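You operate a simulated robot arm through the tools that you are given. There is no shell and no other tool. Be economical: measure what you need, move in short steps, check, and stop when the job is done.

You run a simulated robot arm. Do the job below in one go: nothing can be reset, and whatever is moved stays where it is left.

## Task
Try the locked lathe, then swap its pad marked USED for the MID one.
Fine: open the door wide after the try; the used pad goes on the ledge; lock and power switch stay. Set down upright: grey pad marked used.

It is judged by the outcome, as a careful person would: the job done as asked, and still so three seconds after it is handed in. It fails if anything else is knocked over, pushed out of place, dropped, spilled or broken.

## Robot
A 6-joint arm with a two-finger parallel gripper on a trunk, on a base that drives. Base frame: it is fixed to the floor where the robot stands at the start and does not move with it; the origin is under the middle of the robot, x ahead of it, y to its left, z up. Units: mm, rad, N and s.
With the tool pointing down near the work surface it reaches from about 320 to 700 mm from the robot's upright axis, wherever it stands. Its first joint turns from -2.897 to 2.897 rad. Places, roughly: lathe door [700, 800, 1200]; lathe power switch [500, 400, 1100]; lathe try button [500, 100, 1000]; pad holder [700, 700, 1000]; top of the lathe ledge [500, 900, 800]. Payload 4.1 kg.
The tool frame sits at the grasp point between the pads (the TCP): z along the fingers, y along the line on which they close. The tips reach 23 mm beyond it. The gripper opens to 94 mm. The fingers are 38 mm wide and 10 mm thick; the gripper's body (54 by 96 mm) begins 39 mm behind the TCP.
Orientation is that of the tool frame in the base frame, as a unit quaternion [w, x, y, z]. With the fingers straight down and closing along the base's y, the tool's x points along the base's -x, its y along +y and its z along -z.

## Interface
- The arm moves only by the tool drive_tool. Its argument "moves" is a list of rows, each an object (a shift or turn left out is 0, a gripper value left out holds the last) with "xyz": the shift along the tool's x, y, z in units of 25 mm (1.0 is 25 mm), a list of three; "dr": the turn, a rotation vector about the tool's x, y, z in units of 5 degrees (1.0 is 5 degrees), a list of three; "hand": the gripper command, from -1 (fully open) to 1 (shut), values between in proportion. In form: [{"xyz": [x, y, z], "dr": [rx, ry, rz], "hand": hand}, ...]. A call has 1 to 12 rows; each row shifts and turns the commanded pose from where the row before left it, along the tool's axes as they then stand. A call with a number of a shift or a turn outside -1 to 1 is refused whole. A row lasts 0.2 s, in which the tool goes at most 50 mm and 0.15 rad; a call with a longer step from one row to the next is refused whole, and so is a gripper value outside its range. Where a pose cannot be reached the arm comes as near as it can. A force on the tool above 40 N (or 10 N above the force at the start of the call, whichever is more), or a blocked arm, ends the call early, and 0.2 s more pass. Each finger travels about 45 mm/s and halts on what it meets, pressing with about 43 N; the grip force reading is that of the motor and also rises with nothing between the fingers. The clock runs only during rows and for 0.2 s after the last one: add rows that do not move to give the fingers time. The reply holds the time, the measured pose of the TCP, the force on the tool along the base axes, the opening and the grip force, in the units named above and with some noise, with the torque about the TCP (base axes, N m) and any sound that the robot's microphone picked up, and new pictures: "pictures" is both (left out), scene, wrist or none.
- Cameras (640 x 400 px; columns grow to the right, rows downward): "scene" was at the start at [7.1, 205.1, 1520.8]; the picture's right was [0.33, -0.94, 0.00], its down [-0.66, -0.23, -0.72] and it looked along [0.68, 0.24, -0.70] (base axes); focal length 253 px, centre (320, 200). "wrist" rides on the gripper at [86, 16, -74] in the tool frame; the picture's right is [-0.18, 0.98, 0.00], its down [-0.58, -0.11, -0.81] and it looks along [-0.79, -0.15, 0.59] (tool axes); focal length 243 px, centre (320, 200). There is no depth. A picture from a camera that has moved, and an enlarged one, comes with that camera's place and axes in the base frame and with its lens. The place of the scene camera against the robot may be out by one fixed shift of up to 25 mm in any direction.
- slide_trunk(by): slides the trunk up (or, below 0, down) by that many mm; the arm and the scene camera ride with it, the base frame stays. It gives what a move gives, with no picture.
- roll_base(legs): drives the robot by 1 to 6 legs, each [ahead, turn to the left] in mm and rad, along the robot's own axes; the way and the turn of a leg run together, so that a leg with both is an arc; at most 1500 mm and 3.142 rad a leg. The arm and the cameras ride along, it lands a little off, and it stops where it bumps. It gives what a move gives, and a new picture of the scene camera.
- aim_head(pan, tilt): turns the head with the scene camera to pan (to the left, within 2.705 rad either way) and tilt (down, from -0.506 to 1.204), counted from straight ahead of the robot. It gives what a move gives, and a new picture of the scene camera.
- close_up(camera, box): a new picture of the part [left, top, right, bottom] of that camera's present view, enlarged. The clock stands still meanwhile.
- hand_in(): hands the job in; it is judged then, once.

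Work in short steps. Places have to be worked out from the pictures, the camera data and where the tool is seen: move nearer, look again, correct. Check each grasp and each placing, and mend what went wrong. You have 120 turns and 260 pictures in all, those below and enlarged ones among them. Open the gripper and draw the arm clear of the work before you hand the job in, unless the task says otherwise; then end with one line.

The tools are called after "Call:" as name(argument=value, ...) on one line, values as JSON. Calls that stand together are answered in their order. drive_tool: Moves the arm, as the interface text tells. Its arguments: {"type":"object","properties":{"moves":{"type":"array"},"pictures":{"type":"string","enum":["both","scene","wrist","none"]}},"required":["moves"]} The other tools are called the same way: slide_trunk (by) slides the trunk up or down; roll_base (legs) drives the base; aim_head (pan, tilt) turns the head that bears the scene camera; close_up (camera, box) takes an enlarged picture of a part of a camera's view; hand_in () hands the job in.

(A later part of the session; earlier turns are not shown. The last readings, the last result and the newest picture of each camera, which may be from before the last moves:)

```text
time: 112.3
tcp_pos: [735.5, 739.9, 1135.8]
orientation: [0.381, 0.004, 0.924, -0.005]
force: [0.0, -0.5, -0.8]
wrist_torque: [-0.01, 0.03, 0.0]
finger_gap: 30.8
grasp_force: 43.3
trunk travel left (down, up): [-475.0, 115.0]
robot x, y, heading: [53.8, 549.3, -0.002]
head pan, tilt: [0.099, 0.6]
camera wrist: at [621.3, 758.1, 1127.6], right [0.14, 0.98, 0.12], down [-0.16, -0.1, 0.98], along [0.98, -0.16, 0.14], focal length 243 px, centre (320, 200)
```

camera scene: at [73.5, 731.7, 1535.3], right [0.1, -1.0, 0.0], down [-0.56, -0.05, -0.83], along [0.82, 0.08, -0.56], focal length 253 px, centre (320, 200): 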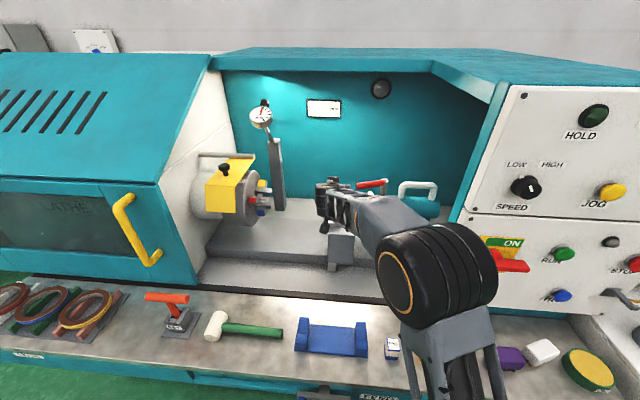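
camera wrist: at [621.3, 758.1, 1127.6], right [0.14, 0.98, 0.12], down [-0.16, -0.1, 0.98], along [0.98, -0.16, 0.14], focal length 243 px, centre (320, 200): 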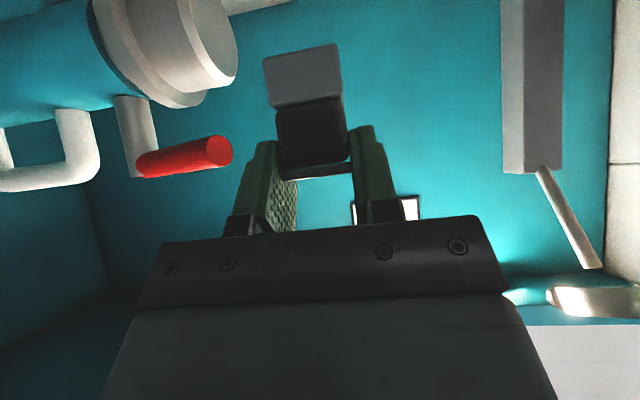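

The USED pad is held again at 45°. I'll bring it forward out of the machine and look at the ledge for a free spot.

Call:
drive_tool(moves=[{"xyz": [0.7, 0, -0.7]}, {"xyz": [0.7, 0.4, -0.7]}, {"xyz": [0.7, 0.6, -0.7]}, {"xyz": [0.7, 0.6, -0.7]}, {"xyz": [0.7, 0.6, -0.7]}, {"xyz": [0.7, 0.6, -0.7]}, {"xyz": [0.7, 0.6, -0.7]}, {}], pictures="wrist")

Call:
aim_head(pan=0.35, tilt=0.95)

Call:
close_up(camera="scene", box=[120, 130, 440, 330])

```text
time: 114.1
tcp_pos: [565.8, 828.9, 1134.8]
orientation: [0.38, 0.004, 0.925, -0.006]
force: [0.0, -0.5, -1.3]
wrist_torque: [0.04, -0.01, -0.02]
finger_gap: 31.0
grasp_force: 42.8
trunk travel left (down, up): [-475.0, 115.0]
robot x, y, heading: [58.1, 544.8, -0.002]
head pan, tilt: [0.099, 0.6]
camera wrist: at [451.3, 846.5, 1127.1], right [0.14, 0.98, 0.12], down [-0.16, -0.1, 0.98], along [0.98, -0.16, 0.14], focal length 243 px, centre (320, 200)
```

wrist: 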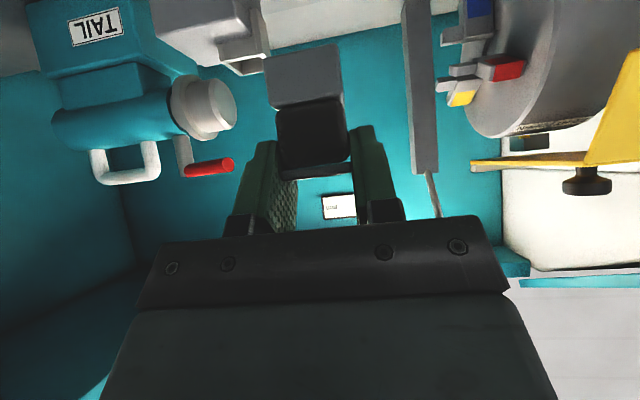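

```text
time: 114.9
tcp_pos: [565.9, 828.2, 1134.9]
orientation: [0.38, 0.004, 0.925, -0.006]
force: [-0.1, 0.9, -0.3]
wrist_torque: [0.01, 0.0, 0.0]
finger_gap: 31.1
grasp_force: 43.0
trunk travel left (down, up): [-475.0, 115.0]
robot x, y, heading: [55.8, 545.5, -0.002]
head pan, tilt: [0.351, 0.949]
camera scene: at [53.9, 748.0, 1506.9], right [0.34, -0.94, 0.0], down [-0.76, -0.28, -0.58], along [0.55, 0.2, -0.81], focal length 253 px, centre (320, 200)
```

scene: 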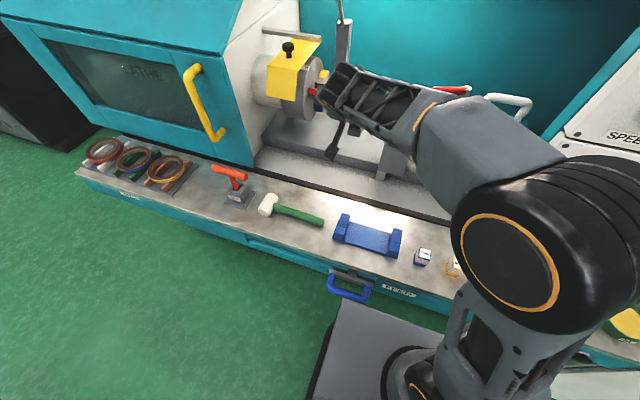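

```text
2.00 times, centred on (280, 230) of scene
camera zoom: at [53.9, 748.0, 1506.9], right [0.34, -0.94, 0.0], down [-0.76, -0.28, -0.58], along [0.55, 0.2, -0.81], focal length 506 px, centre (400, 140)
```

zoom: 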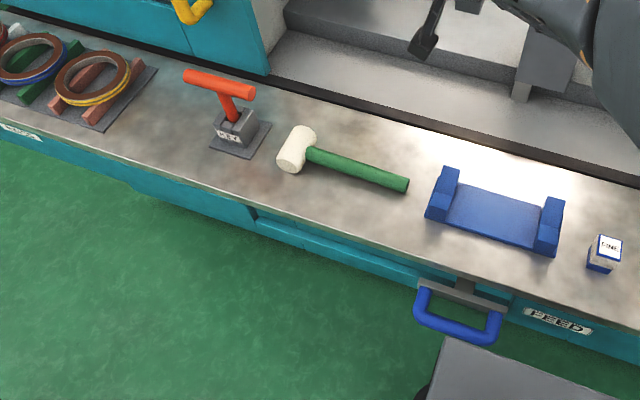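

The front strip of the ledge, between the mallet handle and the edge, is free at about [395, 920]. There the wrist camera hangs clear in front of the ledge. I'll move above it.

Call:
drive_tool(moves=[{"xyz": [0.957, 0.307, 0.15]}, {"xyz": [0.957, 0.307, 0.15]}, {"xyz": [0.957, 0.307, 0.15]}, {"xyz": [0.957, 0.307, 0.15]}, {"xyz": [0.957, 0.307, 0.15]}, {"xyz": [0.957, 0.307, 0.15]}, {"xyz": [0.957, 0.307, 0.15]}, {"xyz": [0.957, 0.307, 0.15]}, {"xyz": [0.957, 0.307, 0.15]}, {"xyz": [0.957, 0.307, 0.15]}, {}])

Call:
close_up(camera="scene", box=[180, 130, 420, 300])

```text
time: 117.3
tcp_pos: [421.9, 907.3, 939.0]
orientation: [0.381, 0.004, 0.925, -0.005]
force: [0.5, 0.1, -1.3]
wrist_torque: [-0.01, 0.01, -0.01]
finger_gap: 30.7
grasp_force: 43.1
trunk travel left (down, up): [-475.0, 115.0]
robot x, y, heading: [52.7, 546.0, 0.003]
head pan, tilt: [0.351, 0.949]
camera scene: at [53.8, 748.2, 1506.9], right [0.34, -0.94, 0.0], down [-0.76, -0.28, -0.58], along [0.55, 0.2, -0.81], focal length 253 px, centre (320, 200)
camera wrist: at [307.4, 925.6, 931.2], right [0.14, 0.98, 0.12], down [-0.16, -0.1, 0.98], along [0.98, -0.16, 0.14], focal length 243 px, centre (320, 200)
```

scene: 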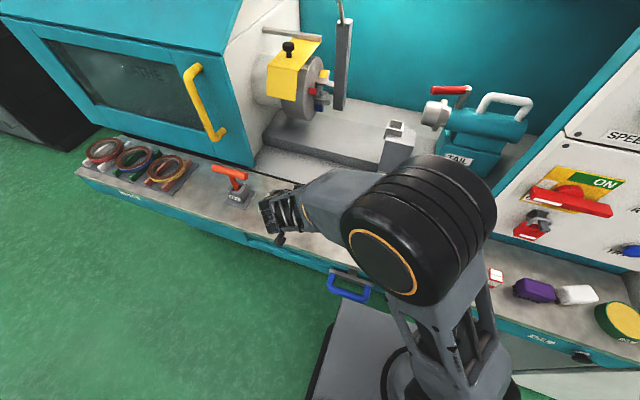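
wrist: 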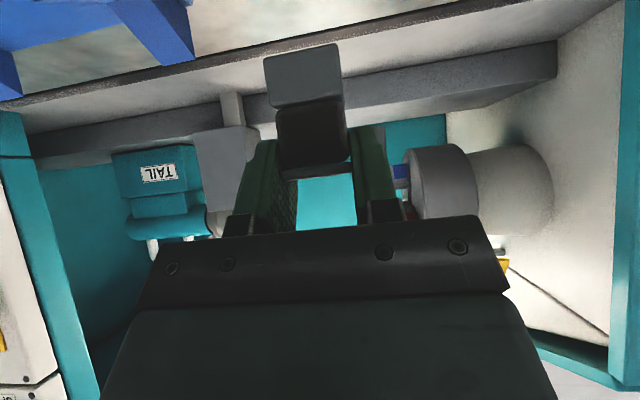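

```text
2.35 times, centred on (300, 215) of scene
camera zoom: at [53.8, 748.2, 1506.9], right [0.34, -0.94, 0.0], down [-0.76, -0.28, -0.58], along [0.55, 0.2, -0.81], focal length 595 px, centre (367, 165)
```

zoom: 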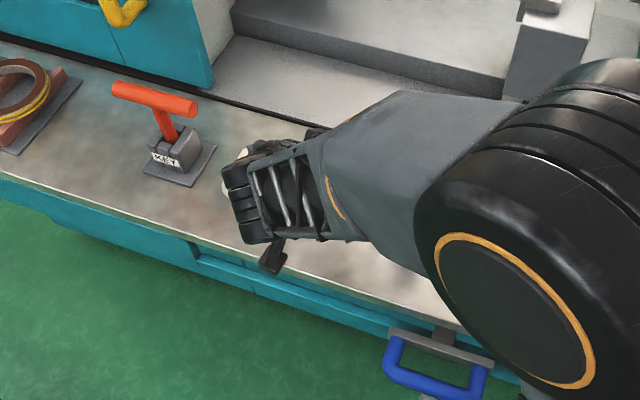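

Call:
drive_tool(moves=[{"xyz": [0.88, 0.17, 0.33]}, {"xyz": [0.88, 0.17, 0.33]}, {"xyz": [0.88, 0.17, 0.33]}, {}], pictures="wrist")

Call:
aim_head(pan=0.9, tilt=0.9)

```text
time: 118.3
tcp_pos: [394.4, 917.1, 874.9]
orientation: [0.379, 0.004, 0.925, -0.006]
force: [0.4, 0.2, -0.2]
wrist_torque: [-0.01, 0.02, 0.02]
finger_gap: 30.9
grasp_force: 42.6
trunk travel left (down, up): [-475.0, 115.0]
robot x, y, heading: [56.3, 550.2, -0.001]
head pan, tilt: [0.351, 0.949]
camera wrist: at [279.1, 935.9, 866.9], right [0.14, 0.98, 0.12], down [-0.16, -0.1, 0.98], along [0.98, -0.16, 0.14], focal length 243 px, centre (320, 200)
```

wrist: 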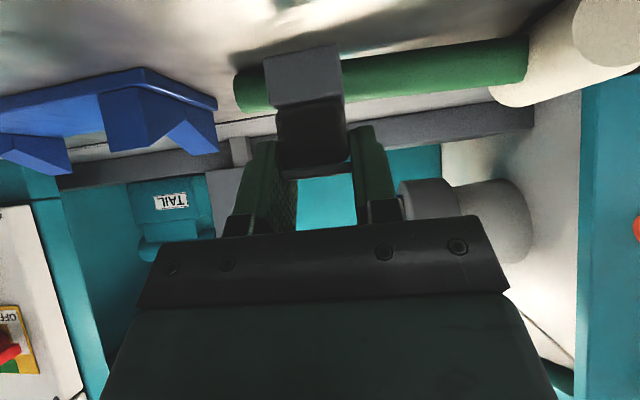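

```text
time: 119.3
tcp_pos: [393.6, 917.2, 876.2]
orientation: [0.38, 0.003, 0.925, -0.005]
force: [0.3, 0.9, -0.2]
wrist_torque: [0.02, -0.02, 0.0]
finger_gap: 31.2
grasp_force: 43.2
trunk travel left (down, up): [-475.0, 115.0]
robot x, y, heading: [55.0, 544.6, -0.002]
head pan, tilt: [0.901, 0.901]
camera scene: at [32.5, 782.3, 1510.5], right [0.78, -0.62, 0.0], down [-0.49, -0.61, -0.62], along [0.39, 0.49, -0.78], focal length 253 px, centre (320, 200)
```

scene: 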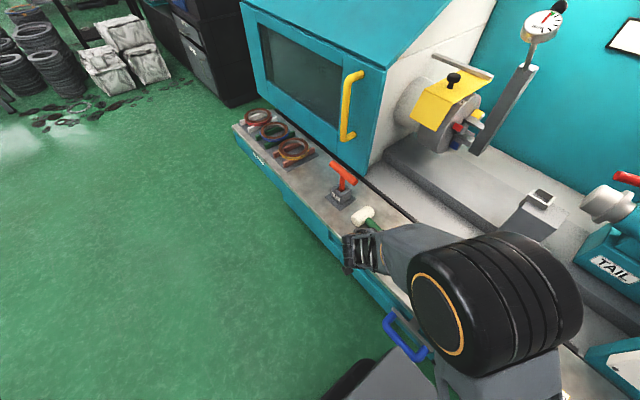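

The mallet handle's axis is at x≈440 and the ledge's front edge near 345. I'll shift 6 mm towards the edge to centre the pad in the strip, then come down carefully.

Call:
drive_tool(moves=[{"xyz": [0.17, 0, -0.17]}, {"xyz": [0.14, 0, 0.14]}, {"xyz": [0.14, 0, 0.14]}, {"xyz": [0.14, 0, 0.14]}, {"xyz": [0.06, 0, 0.06]}, {}], pictures="wrist")

Call:
close_up(camera="scene", box=[310, 180, 440, 300])

```text
time: 120.7
tcp_pos: [385.7, 917.8, 859.7]
orientation: [0.38, 0.003, 0.925, -0.005]
force: [-0.3, -0.2, -0.7]
wrist_torque: [0.01, -0.01, 0.03]
finger_gap: 31.0
grasp_force: 42.8
trunk travel left (down, up): [-475.0, 115.0]
robot x, y, heading: [53.8, 547.0, -0.002]
head pan, tilt: [0.901, 0.901]
camera wrist: at [270.9, 935.9, 851.8], right [0.14, 0.98, 0.12], down [-0.16, -0.1, 0.98], along [0.98, -0.16, 0.14], focal length 243 px, centre (320, 200)
```

wrist: 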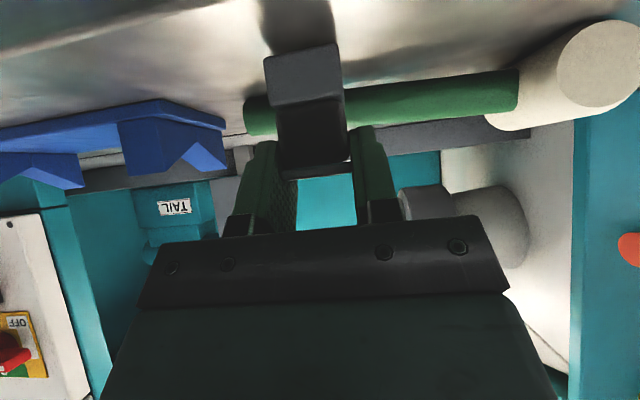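

```text
3.33 times, centred on (375, 240) of scene
camera zoom: at [32.5, 782.4, 1510.5], right [0.78, -0.62, 0.0], down [-0.49, -0.61, -0.62], along [0.39, 0.49, -0.78], focal length 843 px, centre (137, 67)
```

zoom: 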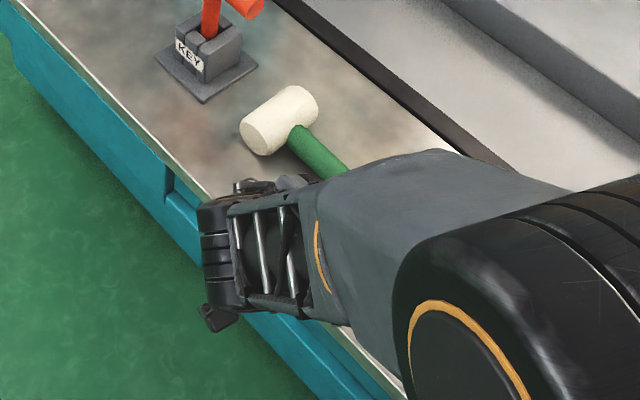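

The ledge's front edge checks out at x≈347, so there's good margin. I'll continue down in 2 mm rows until it touches.

Call:
drive_tool(moves=[{"xyz": [0.057, 0, 0.057]}, {"xyz": [0.057, 0, 0.057]}, {"xyz": [0.057, 0, 0.057]}, {}], pictures="none")

```text
time: 121.7
tcp_pos: [385.7, 918.0, 856.4]
orientation: [0.381, 0.004, 0.924, -0.005]
force: [1.0, -1.5, 9.0]
wrist_torque: [0.09, 0.01, -0.03]
finger_gap: 31.4
grasp_force: 43.0
trunk travel left (down, up): [-475.0, 115.0]
robot x, y, heading: [59.4, 545.4, -0.002]
head pan, tilt: [0.901, 0.901]
```

Contact at z≈856, pressing 9 N. I'll release, check, then back away along the tool axis.

Call:
drive_tool(moves=[{"hand": 0.25}, {"hand": -0.1}, {}, {}], pictures="none")

Call:
drive_tool(moves=[{"xyz": [0, 0, -0.4]}, {"xyz": [0, 0, -0.8]}, {"xyz": [0, 0, -1]}, {"xyz": [0, 0, -1]}, {}])

```text
time: 122.7
tcp_pos: [386.0, 918.1, 853.5]
orientation: [0.38, 0.004, 0.925, -0.006]
force: [-0.5, 0.0, 0.1]
wrist_torque: [0.01, -0.02, 0.01]
finger_gap: 51.8
grasp_force: 0.0
trunk travel left (down, up): [-475.0, 115.0]
robot x, y, heading: [55.9, 544.9, 0.001]
head pan, tilt: [0.901, 0.901]
```

```text
time: 123.9
tcp_pos: [330.8, 917.6, 912.3]
orientation: [0.38, 0.003, 0.925, -0.005]
force: [-0.6, 0.8, 0.9]
wrist_torque: [0.0, 0.02, 0.01]
finger_gap: 51.5
grasp_force: 0.1
trunk travel left (down, up): [-475.0, 115.0]
robot x, y, heading: [53.9, 541.8, -0.001]
head pan, tilt: [0.901, 0.901]
camera scene: at [32.3, 782.2, 1510.5], right [0.78, -0.62, 0.0], down [-0.49, -0.61, -0.62], along [0.39, 0.49, -0.78], focal length 253 px, centre (320, 200)
camera wrist: at [216.5, 936.2, 904.4], right [0.14, 0.98, 0.12], down [-0.16, -0.1, 0.98], along [0.98, -0.16, 0.14], focal length 243 px, centre (320, 200)
```

scene: 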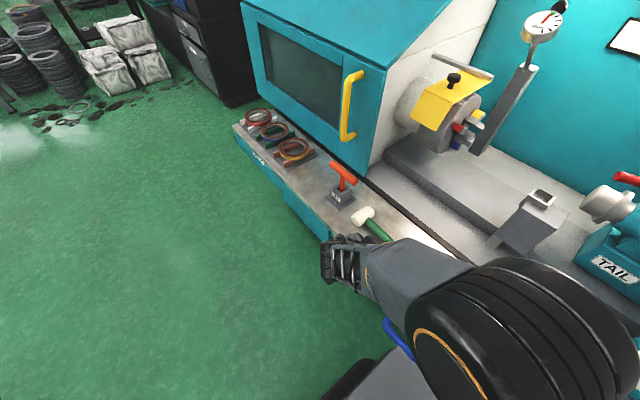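
wrist: 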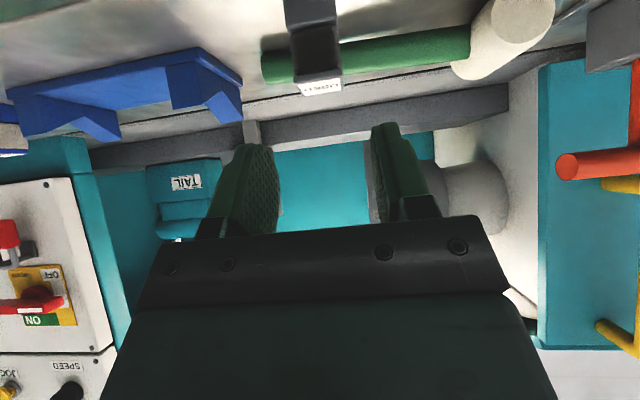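

The USED pad stands upright on the ledge, label on top. Next is the MID pad at about [435, 478], so I'll reposition the base to reach it with the same 45° tool.

Call:
roll_base(legs=[[-155, 0], [0, 1.571], [-265, 0], [0, -1.571]])

Call:
aim_head(pan=0.35, tilt=0.85)

Call:
close_up(camera="scene", box=[120, 120, 440, 320])

```text
time: 134.5
tcp_pos: [194.4, 639.9, 912.3]
orientation: [0.38, 0.026, 0.924, -0.014]
force: [-0.4, 0.5, -0.3]
wrist_torque: [-0.01, 0.04, 0.01]
finger_gap: 52.0
grasp_force: 0.1
trunk travel left (down, up): [-475.0, 115.0]
robot x, y, heading: [-98.9, 278.7, -0.053]
head pan, tilt: [0.901, 0.901]
camera scene: at [-111.1, 517.1, 1510.5], right [0.75, -0.66, 0.0], down [-0.52, -0.59, -0.62], along [0.41, 0.47, -0.78], focal length 253 px, centre (320, 200)
```

scene: 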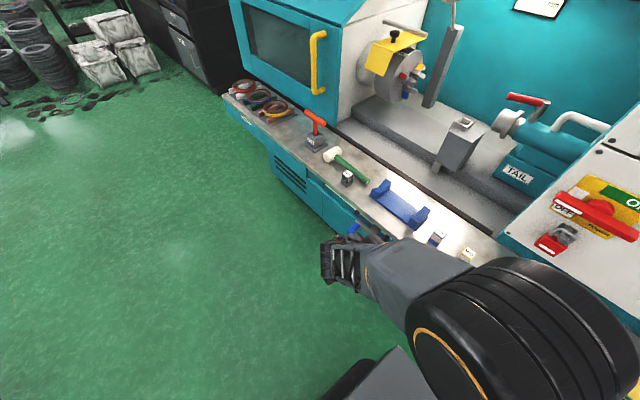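

```text
time: 135.5
tcp_pos: [193.5, 638.5, 912.4]
orientation: [0.38, 0.025, 0.925, -0.014]
force: [0.6, 0.2, 0.7]
wrist_torque: [-0.02, -0.01, 0.02]
finger_gap: 51.7
grasp_force: 0.0
trunk travel left (down, up): [-475.0, 115.0]
robot x, y, heading: [-102.1, 275.3, -0.041]
head pan, tilt: [0.351, 0.85]
camera scene: at [-86.3, 483.7, 1514.4], right [0.3, -0.95, 0.0], down [-0.72, -0.22, -0.66], along [0.63, 0.2, -0.75], focal length 253 px, centre (320, 200)
```

scene: 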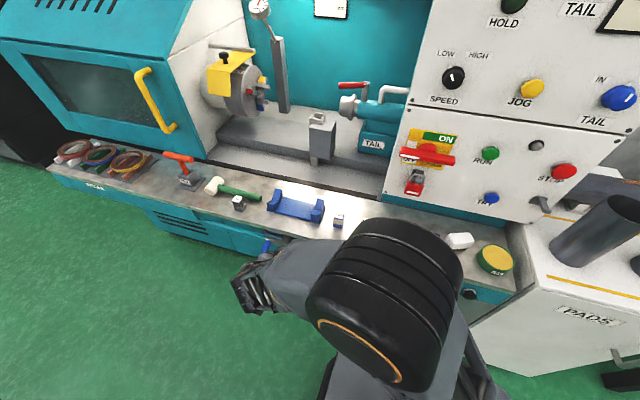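

```text
2.00 times, centred on (280, 220) of scene
camera zoom: at [-86.3, 483.7, 1514.4], right [0.3, -0.95, 0.0], down [-0.72, -0.22, -0.66], along [0.63, 0.2, -0.75], focal length 506 px, centre (400, 160)
```

zoom: 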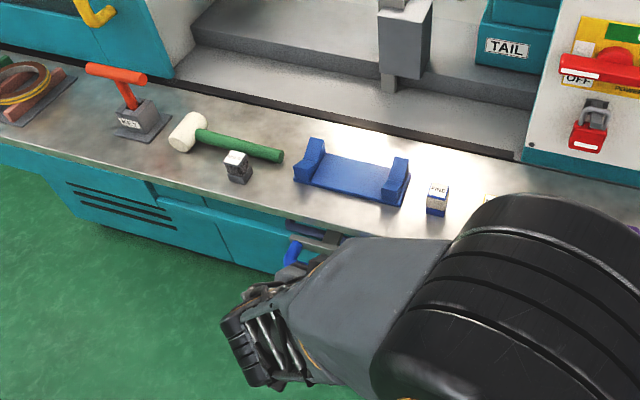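

The USED pad stands cleanly in the new view. I'll straighten the tool's yaw by 3° and move to a pre-grasp in front of the MID pad.

Call:
drive_tool(moves=[{"dr": [-0.46, 0, -0.46]}, {"xyz": [-0.7, -0.81, 0.7]}, {"xyz": [-0.7, -0.81, 0.7]}, {"xyz": [-0.7, -0.81, 0.7]}, {"xyz": [-0.7, -0.81, 0.7]}, {"xyz": [-0.7, -0.81, 0.7]}, {"xyz": [-0.7, -0.81, 0.7]}, {"xyz": [-0.7, -0.81, 0.7]}, {"xyz": [-0.7, -0.81, 0.7]}, {}])

Call:
close_up(camera="wrist", box=[160, 0, 480, 160])

```text
time: 137.7
tcp_pos: [391.1, 476.5, 912.6]
orientation: [0.38, 0.0, 0.925, -0.004]
force: [-0.7, 0.2, -0.6]
wrist_torque: [0.02, -0.01, 0.05]
finger_gap: 51.7
grasp_force: 0.0
trunk travel left (down, up): [-475.0, 115.0]
robot x, y, heading: [-97.5, 280.1, -0.053]
head pan, tilt: [0.351, 0.85]
camera scene: at [-86.1, 483.4, 1514.4], right [0.3, -0.95, 0.0], down [-0.72, -0.22, -0.66], along [0.63, 0.2, -0.75], focal length 253 px, centre (320, 200)
camera wrist: at [276.8, 494.5, 904.1], right [0.13, 0.98, 0.12], down [-0.15, -0.1, 0.98], along [0.98, -0.15, 0.14], focal length 243 px, centre (320, 200)
```

scene: 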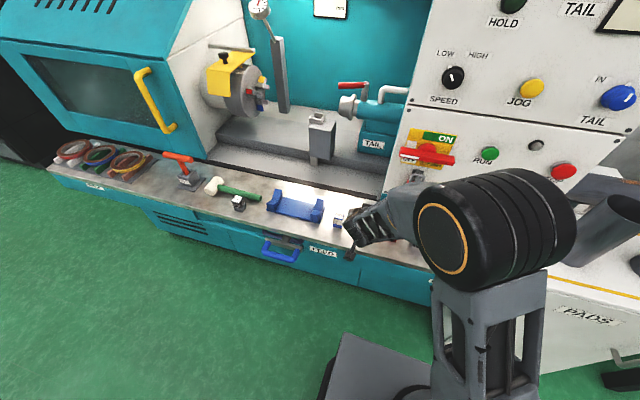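
wrist: 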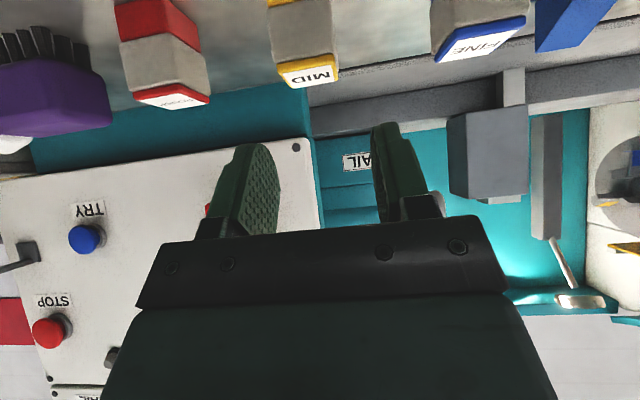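

```text
2.00 times, centred on (320, 80) of wrist
camera zoom: at [276.8, 494.5, 904.1], right [0.13, 0.98, 0.12], down [-0.15, -0.1, 0.98], along [0.98, -0.15, 0.14], focal length 485 px, centre (320, 440)
```

zoom: 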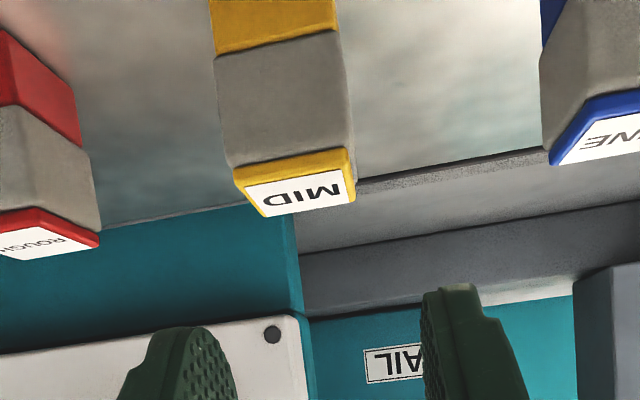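

The MID pad's face is centred at y≈473. Measured the same way as the USED pad, the matching grasp pose is TCP ≈ [414, 473, 854]. I'll line up and approach along the tool axis.

Call:
drive_tool(moves=[{"xyz": [1, -0.14, -0.05]}, {"xyz": [0, 0, 0.6]}, {"xyz": [0, 0, 0.6]}, {}], pictures="wrist")

Call:
close_up(camera="scene", box=[280, 170, 480, 290])

```text
time: 138.7
tcp_pos: [395.3, 473.1, 875.6]
orientation: [0.38, -0.001, 0.925, -0.003]
force: [-0.7, 0.2, -0.3]
wrist_torque: [0.01, -0.01, -0.01]
finger_gap: 51.8
grasp_force: 0.1
trunk travel left (down, up): [-475.0, 115.0]
robot x, y, heading: [-99.4, 281.7, -0.049]
head pan, tilt: [0.351, 0.85]
camera wrist: at [280.4, 490.7, 867.0], right [0.13, 0.98, 0.12], down [-0.15, -0.1, 0.98], along [0.98, -0.15, 0.14], focal length 243 px, centre (320, 200)
```

wrist: 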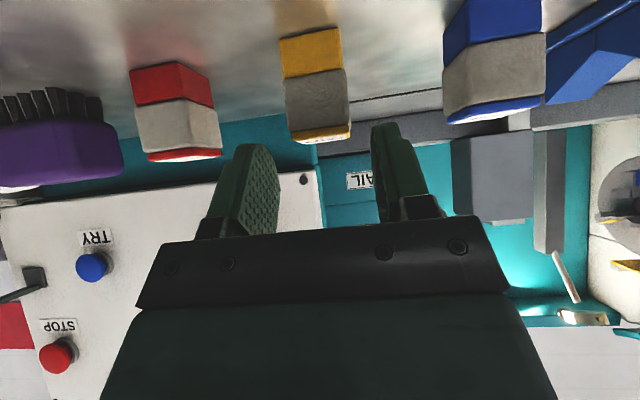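

```text
3.20 times, centred on (380, 230) of scene
camera zoom: at [-86.2, 483.5, 1514.4], right [0.3, -0.95, 0.0], down [-0.72, -0.22, -0.66], along [0.63, 0.2, -0.75], focal length 809 px, centre (128, 104)
```

zoom: 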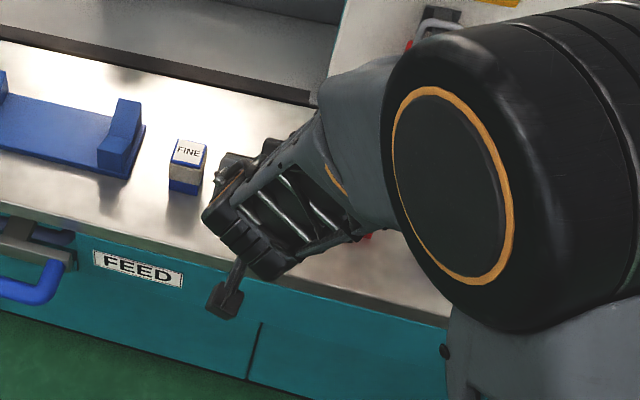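

MID's front face is at x≈413, top at z≈849, centre y≈474.5. I'll go in the last 31 mm along the tool axis and close.

Call:
drive_tool(moves=[{"xyz": [0, 0.06, 0.6]}, {"xyz": [0, 0, 0.63]}, {}, {"hand": 1}, {}, {}, {}, {}], pictures="wrist")

```text
time: 140.5
tcp_pos: [417.3, 473.1, 852.3]
orientation: [0.38, -0.001, 0.925, -0.004]
force: [-0.5, -0.8, 0.6]
wrist_torque: [0.01, -0.01, -0.03]
finger_gap: 33.4
grasp_force: 43.4
trunk travel left (down, up): [-475.0, 115.0]
robot x, y, heading: [-99.0, 279.3, -0.051]
head pan, tilt: [0.351, 0.85]
camera wrist: at [302.8, 490.8, 844.2], right [0.13, 0.98, 0.12], down [-0.15, -0.1, 0.98], along [0.98, -0.15, 0.14], focal length 243 px, centre (320, 200)
```

wrist: 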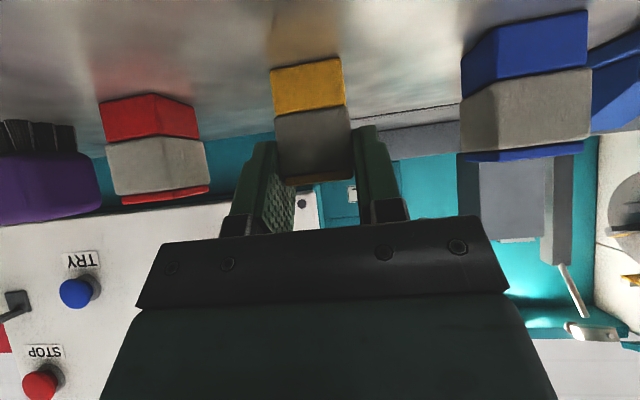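

Gripped, but the image shows MID sitting about 9 mm further out in the fingers than USED did. I'll reopen, advance 9 mm and grip again so the grasps match.

Call:
drive_tool(moves=[{"hand": -0.1}, {}, {}, {"xyz": [-0.13, 0.02, 0.13]}, {"xyz": [-0.12, 0.02, 0.12]}, {}, {"hand": 1}, {}, {}, {}, {}], pictures="wrist")

Call:
close_up(camera="wrist", box=[220, 30, 420, 250])

```text
time: 142.9
tcp_pos: [427.0, 474.2, 852.7]
orientation: [0.38, -0.001, 0.925, -0.003]
force: [0.9, -0.2, -0.1]
wrist_torque: [0.0, -0.07, 0.0]
finger_gap: 33.3
grasp_force: 43.1
trunk travel left (down, up): [-475.0, 115.0]
robot x, y, heading: [-100.9, 282.1, -0.046]
head pan, tilt: [0.351, 0.85]
camera wrist: at [311.1, 491.6, 844.9], right [0.13, 0.98, 0.12], down [-0.15, -0.1, 0.98], along [0.98, -0.15, 0.14], focal length 243 px, centre (320, 200)
```

wrist: 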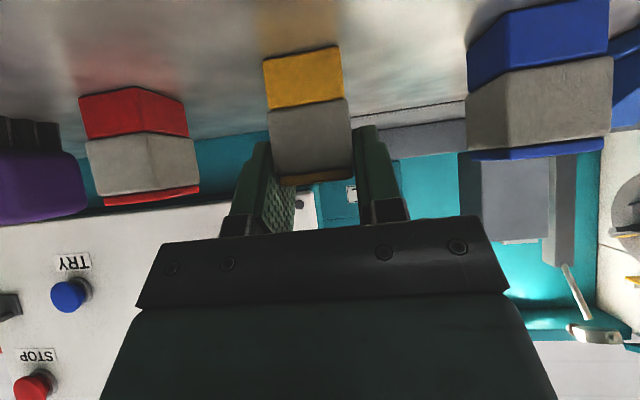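

```text
1.82 times, centred on (320, 140) of wrist
camera zoom: at [311.1, 491.6, 844.9], right [0.13, 0.98, 0.12], down [-0.15, -0.1, 0.98], along [0.98, -0.15, 0.14], focal length 441 px, centre (320, 309)
```

zoom: 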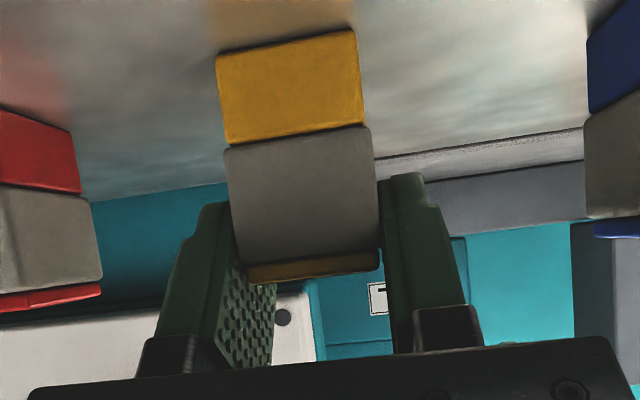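

MID now sits in the fingers just as USED did. I'll lift it straight up, well above the ledge.

Call:
drive_tool(moves=[{"xyz": [-0.2, 0, -0.2]}, {"xyz": [-0.5, 0, -0.5]}, {"xyz": [-0.7, 0, -0.7]}, {"xyz": [-0.7, 0, -0.7]}, {"xyz": [-0.7, 0, -0.7]}, {"xyz": [-0.7, 0, -0.7]}, {"xyz": [-0.7, 0, -0.7]}, {"xyz": [-0.7, 0, -0.7]}, {"xyz": [-0.7, 0, -0.7]}, {"xyz": [-0.7, 0, -0.7]}, {}])

```text
time: 145.3
tcp_pos: [426.1, 478.0, 1076.3]
orientation: [0.381, -0.001, 0.925, -0.003]
force: [0.2, 0.6, -0.7]
wrist_torque: [-0.03, 0.02, 0.02]
finger_gap: 33.0
grasp_force: 43.1
trunk travel left (down, up): [-475.0, 115.0]
robot x, y, heading: [-99.5, 279.3, -0.048]
head pan, tilt: [0.351, 0.85]
camera scene: at [-86.3, 483.5, 1514.4], right [0.3, -0.95, 0.0], down [-0.72, -0.22, -0.66], along [0.63, 0.2, -0.75], focal length 253 px, centre (320, 200)
camera wrist: at [312.2, 494.8, 1068.3], right [0.13, 0.98, 0.12], down [-0.15, -0.1, 0.98], along [0.98, -0.15, 0.14], focal length 243 px, centre (320, 200)
```

scene: 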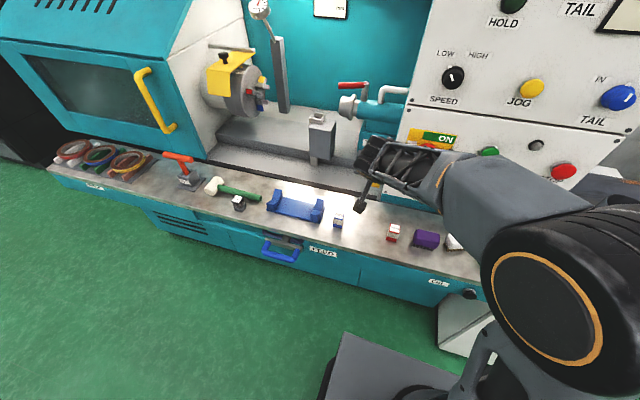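
wrist: 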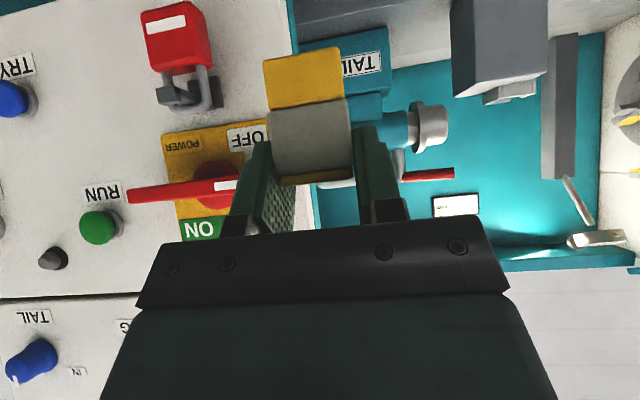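

MID is held firmly. I'll drive back to the spot used for the holder.

Call:
roll_base(legs=[[0, 1.62], [265, 0], [0, -1.571]])

Call:
close_up(camera="wrist", box=[0, 0, 640, 400])

```text
time: 154.8
tcp_pos: [422.7, 753.5, 1076.9]
orientation: [0.38, -0.019, 0.925, 0.004]
force: [-0.4, -0.9, -1.0]
wrist_torque: [-0.02, 0.0, 0.03]
finger_gap: 33.4
grasp_force: 43.2
trunk travel left (down, up): [-475.0, 115.0]
robot x, y, heading: [-96.6, 538.1, -0.012]
head pan, tilt: [0.351, 0.85]
camera scene: at [-89.9, 739.9, 1514.4], right [0.33, -0.94, 0.0], down [-0.71, -0.25, -0.66], along [0.62, 0.22, -0.75], focal length 253 px, centre (320, 200)
```

scene: 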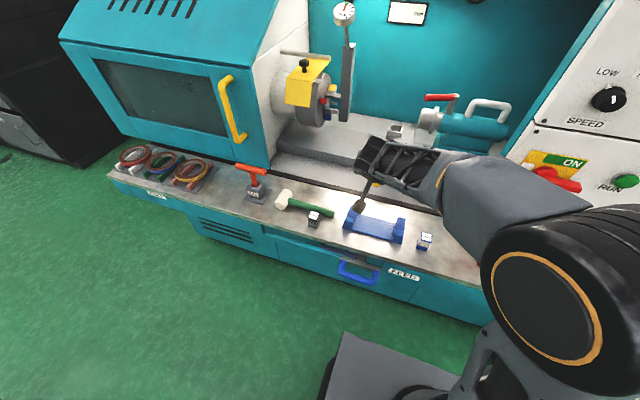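

```text
1.00 times, centred on (320, 200) of wrist
camera zoom: at [307.5, 766.5, 1067.9], right [0.09, 0.99, 0.12], down [-0.15, -0.11, 0.98], along [0.98, -0.11, 0.14], focal length 243 px, centre (320, 200)
```

zoom: 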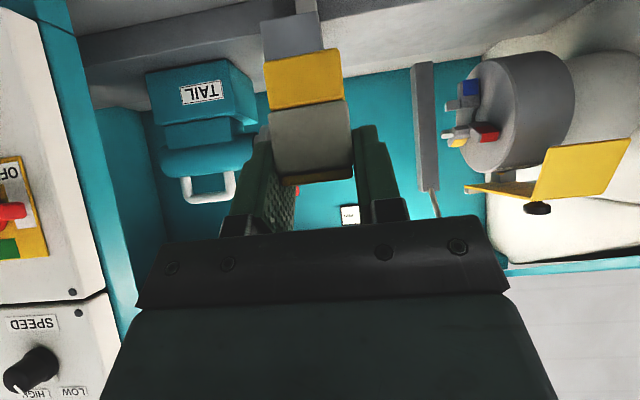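

Call:
roll_base(legs=[[152, 0]])

Call:
drive_tool(moves=[{"xyz": [-0.7, 0, -0.7], "dr": [0.31, 0, 0.31]}, {"xyz": [-0.7, 0, -0.7]}, {}], pictures="wrist")

```text
time: 156.2
tcp_pos: [571.0, 753.7, 1076.3]
orientation: [0.38, -0.019, 0.925, 0.004]
force: [0.6, 0.3, -0.8]
wrist_torque: [0.02, 0.0, 0.0]
finger_gap: 33.2
grasp_force: 42.9
trunk travel left (down, up): [-475.0, 115.0]
robot x, y, heading: [56.9, 535.1, -0.009]
head pan, tilt: [0.351, 0.85]
camera scene: at [58.1, 738.6, 1514.4], right [0.34, -0.94, 0.0], down [-0.71, -0.25, -0.66], along [0.62, 0.22, -0.75], focal length 253 px, centre (320, 200)
```

scene: 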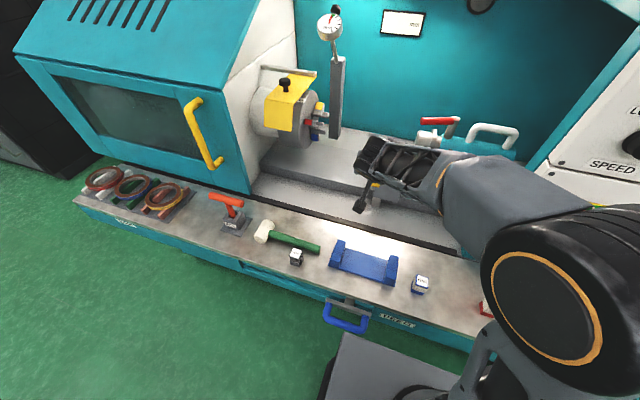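

```text
time: 157.0
tcp_pos: [573.3, 754.1, 1125.6]
orientation: [0.38, -0.001, 0.925, -0.004]
force: [0.2, -0.3, -0.5]
wrist_torque: [0.02, -0.02, -0.01]
finger_gap: 33.3
grasp_force: 42.9
trunk travel left (down, up): [-475.0, 115.0]
robot x, y, heading: [53.0, 536.3, -0.006]
head pan, tilt: [0.351, 0.85]
camera wrist: at [458.3, 770.9, 1117.3], right [0.13, 0.98, 0.12], down [-0.15, -0.1, 0.98], along [0.98, -0.15, 0.14], focal length 243 px, centre (320, 200)
```

wrist: 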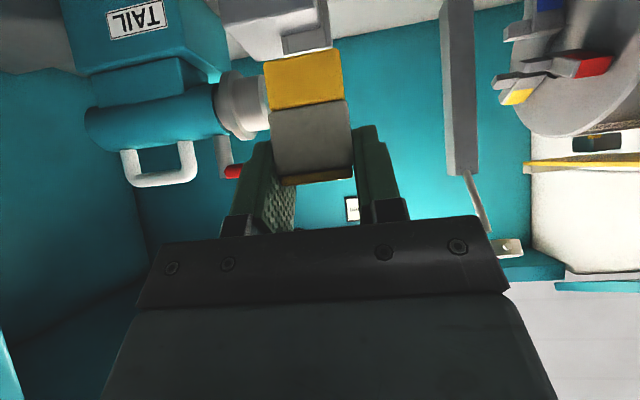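

Moving over the holder to [735, 739.5, 1125], with MID's base above the walls.

Call:
drive_tool(moves=[{"xyz": [-0.76, -0.1, 0.76]}, {"xyz": [-0.76, -0.1, 0.76]}, {"xyz": [-0.76, -0.1, 0.76]}, {"xyz": [-0.76, -0.1, 0.76]}, {"xyz": [-0.76, -0.1, 0.76]}, {"xyz": [-0.76, -0.1, 0.76]}, {}], pictures="none")

Call:
drive_tool(moves=[{}, {}], pictures="wrist")

```text
time: 158.6
tcp_pos: [733.4, 739.1, 1125.0]
orientation: [0.38, -0.001, 0.925, -0.004]
force: [-0.4, 0.1, -0.6]
wrist_torque: [0.0, -0.01, -0.03]
finger_gap: 33.4
grasp_force: 42.2
trunk travel left (down, up): [-475.0, 115.0]
robot x, y, heading: [55.4, 537.0, -0.011]
head pan, tilt: [0.351, 0.85]
```

```text
time: 159.2
tcp_pos: [731.1, 739.5, 1125.5]
orientation: [0.38, -0.002, 0.925, -0.003]
force: [-0.1, -0.1, -0.5]
wrist_torque: [0.01, -0.01, 0.02]
finger_gap: 33.3
grasp_force: 42.8
trunk travel left (down, up): [-475.0, 115.0]
robot x, y, heading: [50.7, 534.8, -0.009]
head pan, tilt: [0.351, 0.85]
camera wrist: at [617.6, 756.5, 1117.5], right [0.13, 0.98, 0.12], down [-0.15, -0.1, 0.98], along [0.98, -0.15, 0.14], focal length 243 px, centre (320, 200)
```

wrist: 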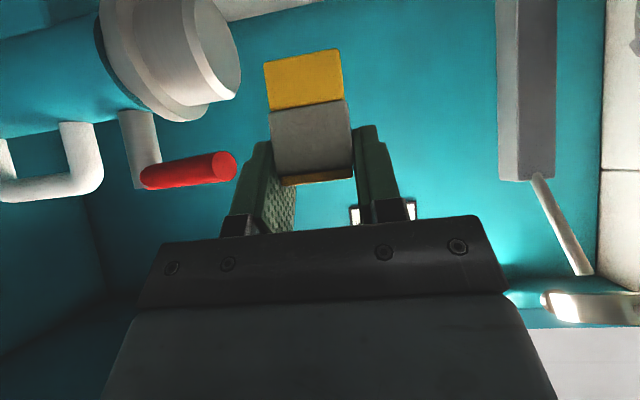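

Going by the camera pose I'm about 3.5 mm short in x. I'll correct that and come down to just above the walls to check the alignment.

Call:
drive_tool(moves=[{"xyz": [-0.13, 0.03, 0.13]}, {"xyz": [0.47, 0, 0.47]}, {"xyz": [0.47, 0, 0.47]}, {"xyz": [0.47, 0, 0.47]}, {}], pictures="wrist")

Call:
close_up(camera="wrist", box=[200, 0, 400, 125])

```text
time: 160.4
tcp_pos: [736.9, 738.9, 1074.0]
orientation: [0.38, -0.002, 0.925, -0.003]
force: [-0.2, -0.4, -1.1]
wrist_torque: [0.0, 0.0, -0.02]
finger_gap: 33.1
grasp_force: 42.8
trunk travel left (down, up): [-475.0, 115.0]
robot x, y, heading: [51.1, 532.3, -0.013]
head pan, tilt: [0.351, 0.85]
camera wrist: at [622.0, 756.2, 1066.0], right [0.13, 0.98, 0.12], down [-0.15, -0.1, 0.98], along [0.98, -0.15, 0.14], focal length 243 px, centre (320, 200)
```

wrist: 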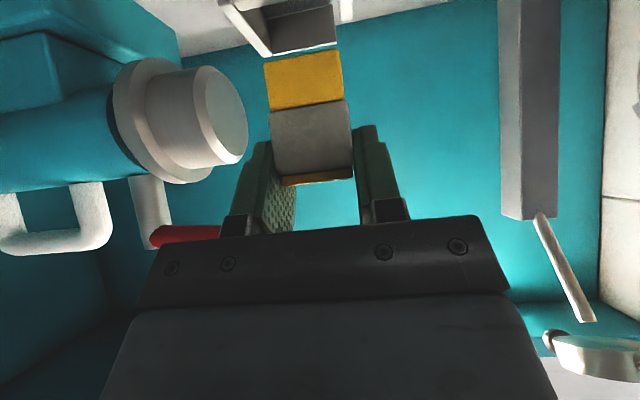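

```text
3.20 times, centred on (300, 62) of wrist
camera zoom: at [622.0, 756.2, 1066.0], right [0.13, 0.98, 0.12], down [-0.15, -0.1, 0.98], along [0.98, -0.15, 0.14], focal length 776 px, centre (384, 640)
```

zoom: 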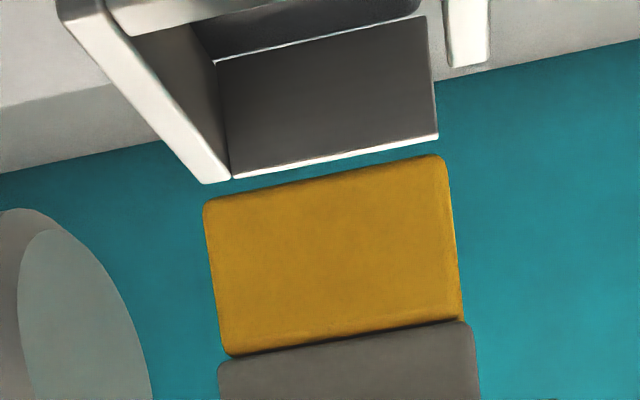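

Now I can see into the holder: left wall, back wall at x≈756, and inner width from about y=719.6 to 755.5. MID is about 33 mm wide, so to centre it I'll shift −4.5 mm in x and −1 mm in y, go 8 mm lower and look again.

Call:
drive_tool(moves=[{"xyz": [0.13, -0.04, -0.13]}, {"xyz": [0.23, 0, 0.23]}, {}], pictures="none")

Call:
close_up(camera="wrist", box=[200, 0, 400, 125])

```text
time: 161.2
tcp_pos: [730.7, 737.4, 1066.0]
orientation: [0.381, -0.001, 0.925, -0.004]
force: [0.0, 0.6, -0.8]
wrist_torque: [0.01, 0.0, -0.01]
finger_gap: 33.3
grasp_force: 43.4
trunk travel left (down, up): [-475.0, 115.0]
robot x, y, heading: [51.7, 532.6, -0.003]
head pan, tilt: [0.351, 0.85]
```

```text
3.20 times, centred on (300, 62) of wrist
camera zoom: at [617.0, 754.2, 1057.6], right [0.13, 0.98, 0.12], down [-0.15, -0.1, 0.98], along [0.98, -0.15, 0.14], focal length 776 px, centre (384, 640)
```

zoom: 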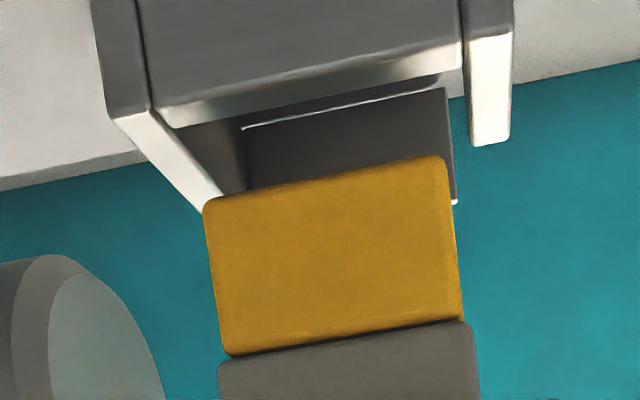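

The holder pocket now measures x from 717 to 755.7 and y from 720 to 756.3, with its rim at z≈1006. MID's front face is at about x≈723, centre y≈737, so I'll shift −3 mm in x and +1 mm in y, then lower into it slowly.

Call:
drive_tool(moves=[{"xyz": [0.085, 0.04, -0.085]}, {"xyz": [0.11, 0, 0.11]}, {"xyz": [0.06, 0, 0.06]}, {}], pictures="none")

Call:
close_up(camera="wrist", box=[200, 0, 400, 125])

```text
time: 162.2
tcp_pos: [728.9, 739.0, 1059.7]
orientation: [0.38, -0.001, 0.925, -0.004]
force: [-0.8, 0.7, -0.8]
wrist_torque: [0.0, -0.03, 0.0]
finger_gap: 33.5
grasp_force: 42.9
trunk travel left (down, up): [-475.0, 115.0]
robot x, y, heading: [52.7, 533.0, -0.008]
head pan, tilt: [0.351, 0.85]
```

```text
3.20 times, centred on (300, 62) of wrist
camera zoom: at [613.4, 755.7, 1051.6], right [0.13, 0.98, 0.12], down [-0.15, -0.1, 0.98], along [0.98, -0.15, 0.14], focal length 776 px, centre (384, 640)
```

zoom: 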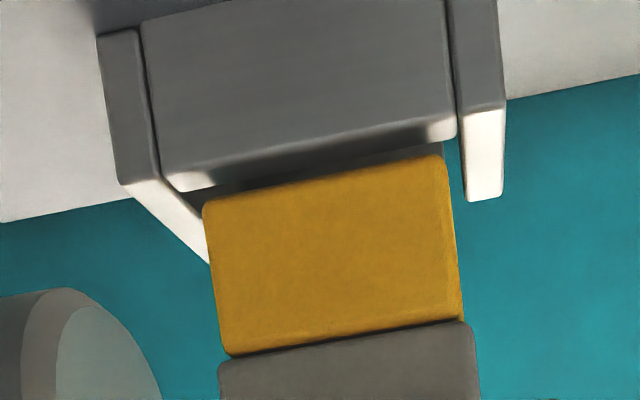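

MID's base is at rim height, with about 2–4 mm of gap on every side. I'll lower it in 3 mm rows until it seats at about TCP z≈1041.

Call:
drive_tool(moves=[{"xyz": [0.085, 0, 0.085]}, {"xyz": [0.085, 0, 0.085]}, {"xyz": [0.085, 0, 0.085]}, {"xyz": [0.085, 0, 0.085]}, {}], pictures="none")

Call:
close_up(camera="wrist", box=[200, 0, 400, 125])

```text
time: 163.4
tcp_pos: [726.7, 738.1, 1057.0]
orientation: [0.387, -0.002, 0.922, -0.001]
force: [1.6, 1.6, 37.4]
wrist_torque: [0.2, 0.34, 0.02]
finger_gap: 33.6
grasp_force: 43.5
trunk travel left (down, up): [-475.0, 115.0]
robot x, y, heading: [52.8, 534.0, -0.013]
head pan, tilt: [0.351, 0.85]
```

```text
3.20 times, centred on (300, 62) of wrist
camera zoom: at [612.5, 755.0, 1047.2], right [0.13, 0.98, 0.13], down [-0.17, -0.11, 0.98], along [0.98, -0.15, 0.15], focal length 776 px, centre (384, 640)
```

zoom: 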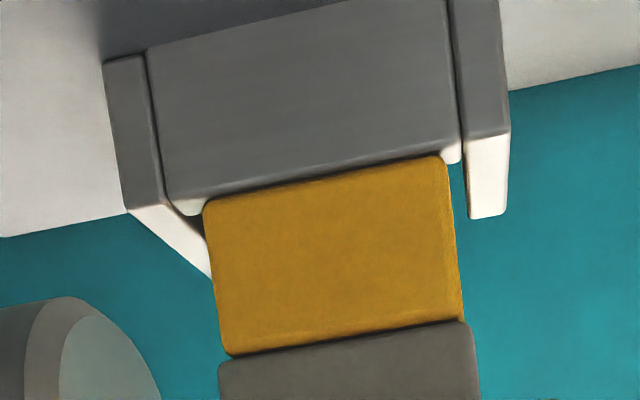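

It's resting on the front lip: the torque puts the contact about 9 mm on the robot side of the TCP. I'll raise it, shift +3.5 mm in x and try again.

Call:
drive_tool(moves=[{"xyz": [-0.25, 0, -0.25]}, {"xyz": [-0.1, 0, 0.1]}, {}], pictures="none")

Call:
close_up(camera="wrist", box=[200, 0, 400, 125])

```text
time: 164.2
tcp_pos: [731.9, 737.8, 1056.6]
orientation: [0.38, -0.002, 0.925, -0.004]
force: [-4.0, 1.5, 7.6]
wrist_torque: [0.2, 0.29, 0.05]
finger_gap: 33.3
grasp_force: 43.0
trunk travel left (down, up): [-475.0, 115.0]
robot x, y, heading: [52.3, 534.4, -0.008]
head pan, tilt: [0.351, 0.85]
```

```text
3.20 times, centred on (300, 62) of wrist
camera zoom: at [616.3, 754.3, 1049.0], right [0.13, 0.98, 0.12], down [-0.15, -0.1, 0.98], along [0.98, -0.15, 0.14], focal length 776 px, centre (384, 640)
```

zoom: 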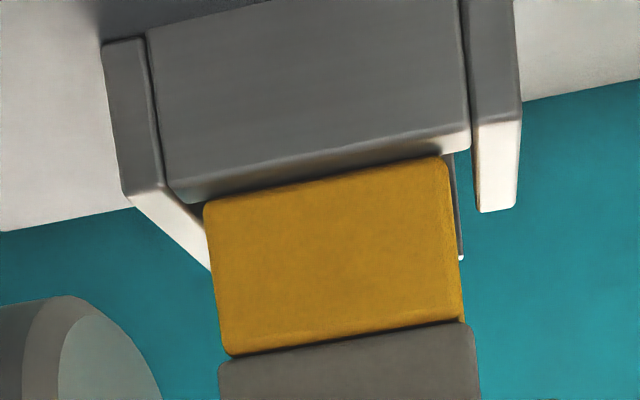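

Call:
drive_tool(moves=[{"xyz": [-0.12, 0, -0.12]}, {}], pictures="none")

Call:
close_up(camera="wrist", box=[230, 30, 360, 190])

Call:
close_up(camera="wrist", box=[230, 0, 370, 90])

```text
time: 164.8
tcp_pos: [733.0, 738.2, 1060.9]
orientation: [0.379, -0.002, 0.925, -0.003]
force: [0.2, 0.2, -2.0]
wrist_torque: [0.0, -0.02, 0.02]
finger_gap: 33.3
grasp_force: 42.9
trunk travel left (down, up): [-475.0, 115.0]
robot x, y, heading: [54.8, 536.9, -0.012]
head pan, tilt: [0.351, 0.85]
```

```text
2.50 times, centred on (295, 110) of wrist
camera zoom: at [618.2, 754.7, 1053.1], right [0.13, 0.98, 0.12], down [-0.15, -0.1, 0.98], along [0.98, -0.15, 0.14], focal length 606 px, centre (382, 425)
```

zoom: 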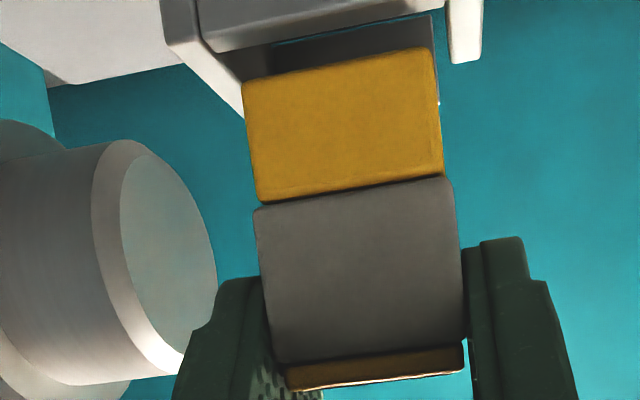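

```text
4.44 times, centred on (300, 45) of wrist
camera zoom: at [618.2, 754.7, 1053.1], right [0.13, 0.98, 0.12], down [-0.15, -0.1, 0.98], along [0.98, -0.15, 0.14], focal length 1078 px, centre (409, 889)
```

zoom: 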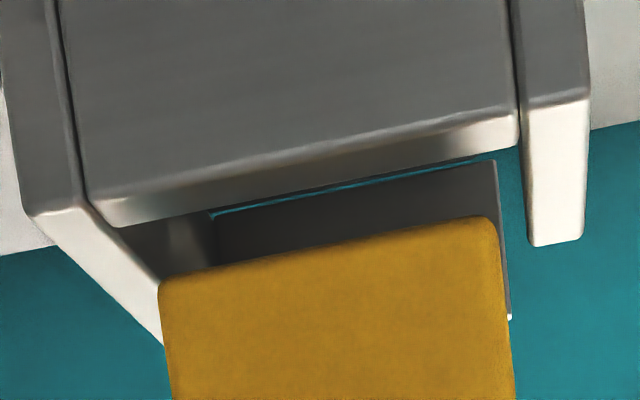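

Clear now. From this view the lip's inner edge is at x≈722, the back plate at ≈756.5, and MID's front face at ≈725.5 with a base about 31.5 mm wide. I'll move 1 mm back and lower slowly.

Call:
drive_tool(moves=[{"xyz": [0.03, 0, -0.03]}, {"xyz": [0.085, 0, 0.085]}, {"xyz": [0.085, 0, 0.085]}, {"xyz": [0.06, 0, 0.06]}, {}], pictures="none")

Call:
close_up(camera="wrist", box=[230, 0, 370, 90])

```text
time: 166.0
tcp_pos: [731.0, 738.9, 1056.9]
orientation: [0.382, -0.002, 0.924, -0.003]
force: [-0.6, 0.8, 13.6]
wrist_torque: [0.2, 0.19, 0.01]
finger_gap: 33.3
grasp_force: 42.6
trunk travel left (down, up): [-475.0, 115.0]
robot x, y, heading: [53.3, 533.8, -0.01]
head pan, tilt: [0.351, 0.85]
```

```text
4.44 times, centred on (300, 45) of wrist
camera zoom: at [616.9, 755.4, 1048.1], right [0.13, 0.98, 0.12], down [-0.16, -0.1, 0.98], along [0.98, -0.15, 0.14], focal length 1078 px, centre (409, 889)
```

zoom: 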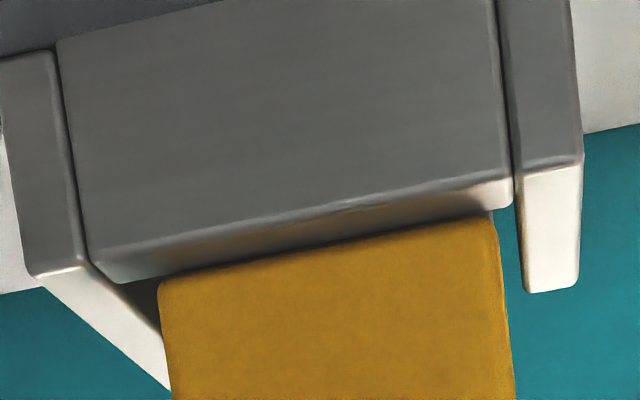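

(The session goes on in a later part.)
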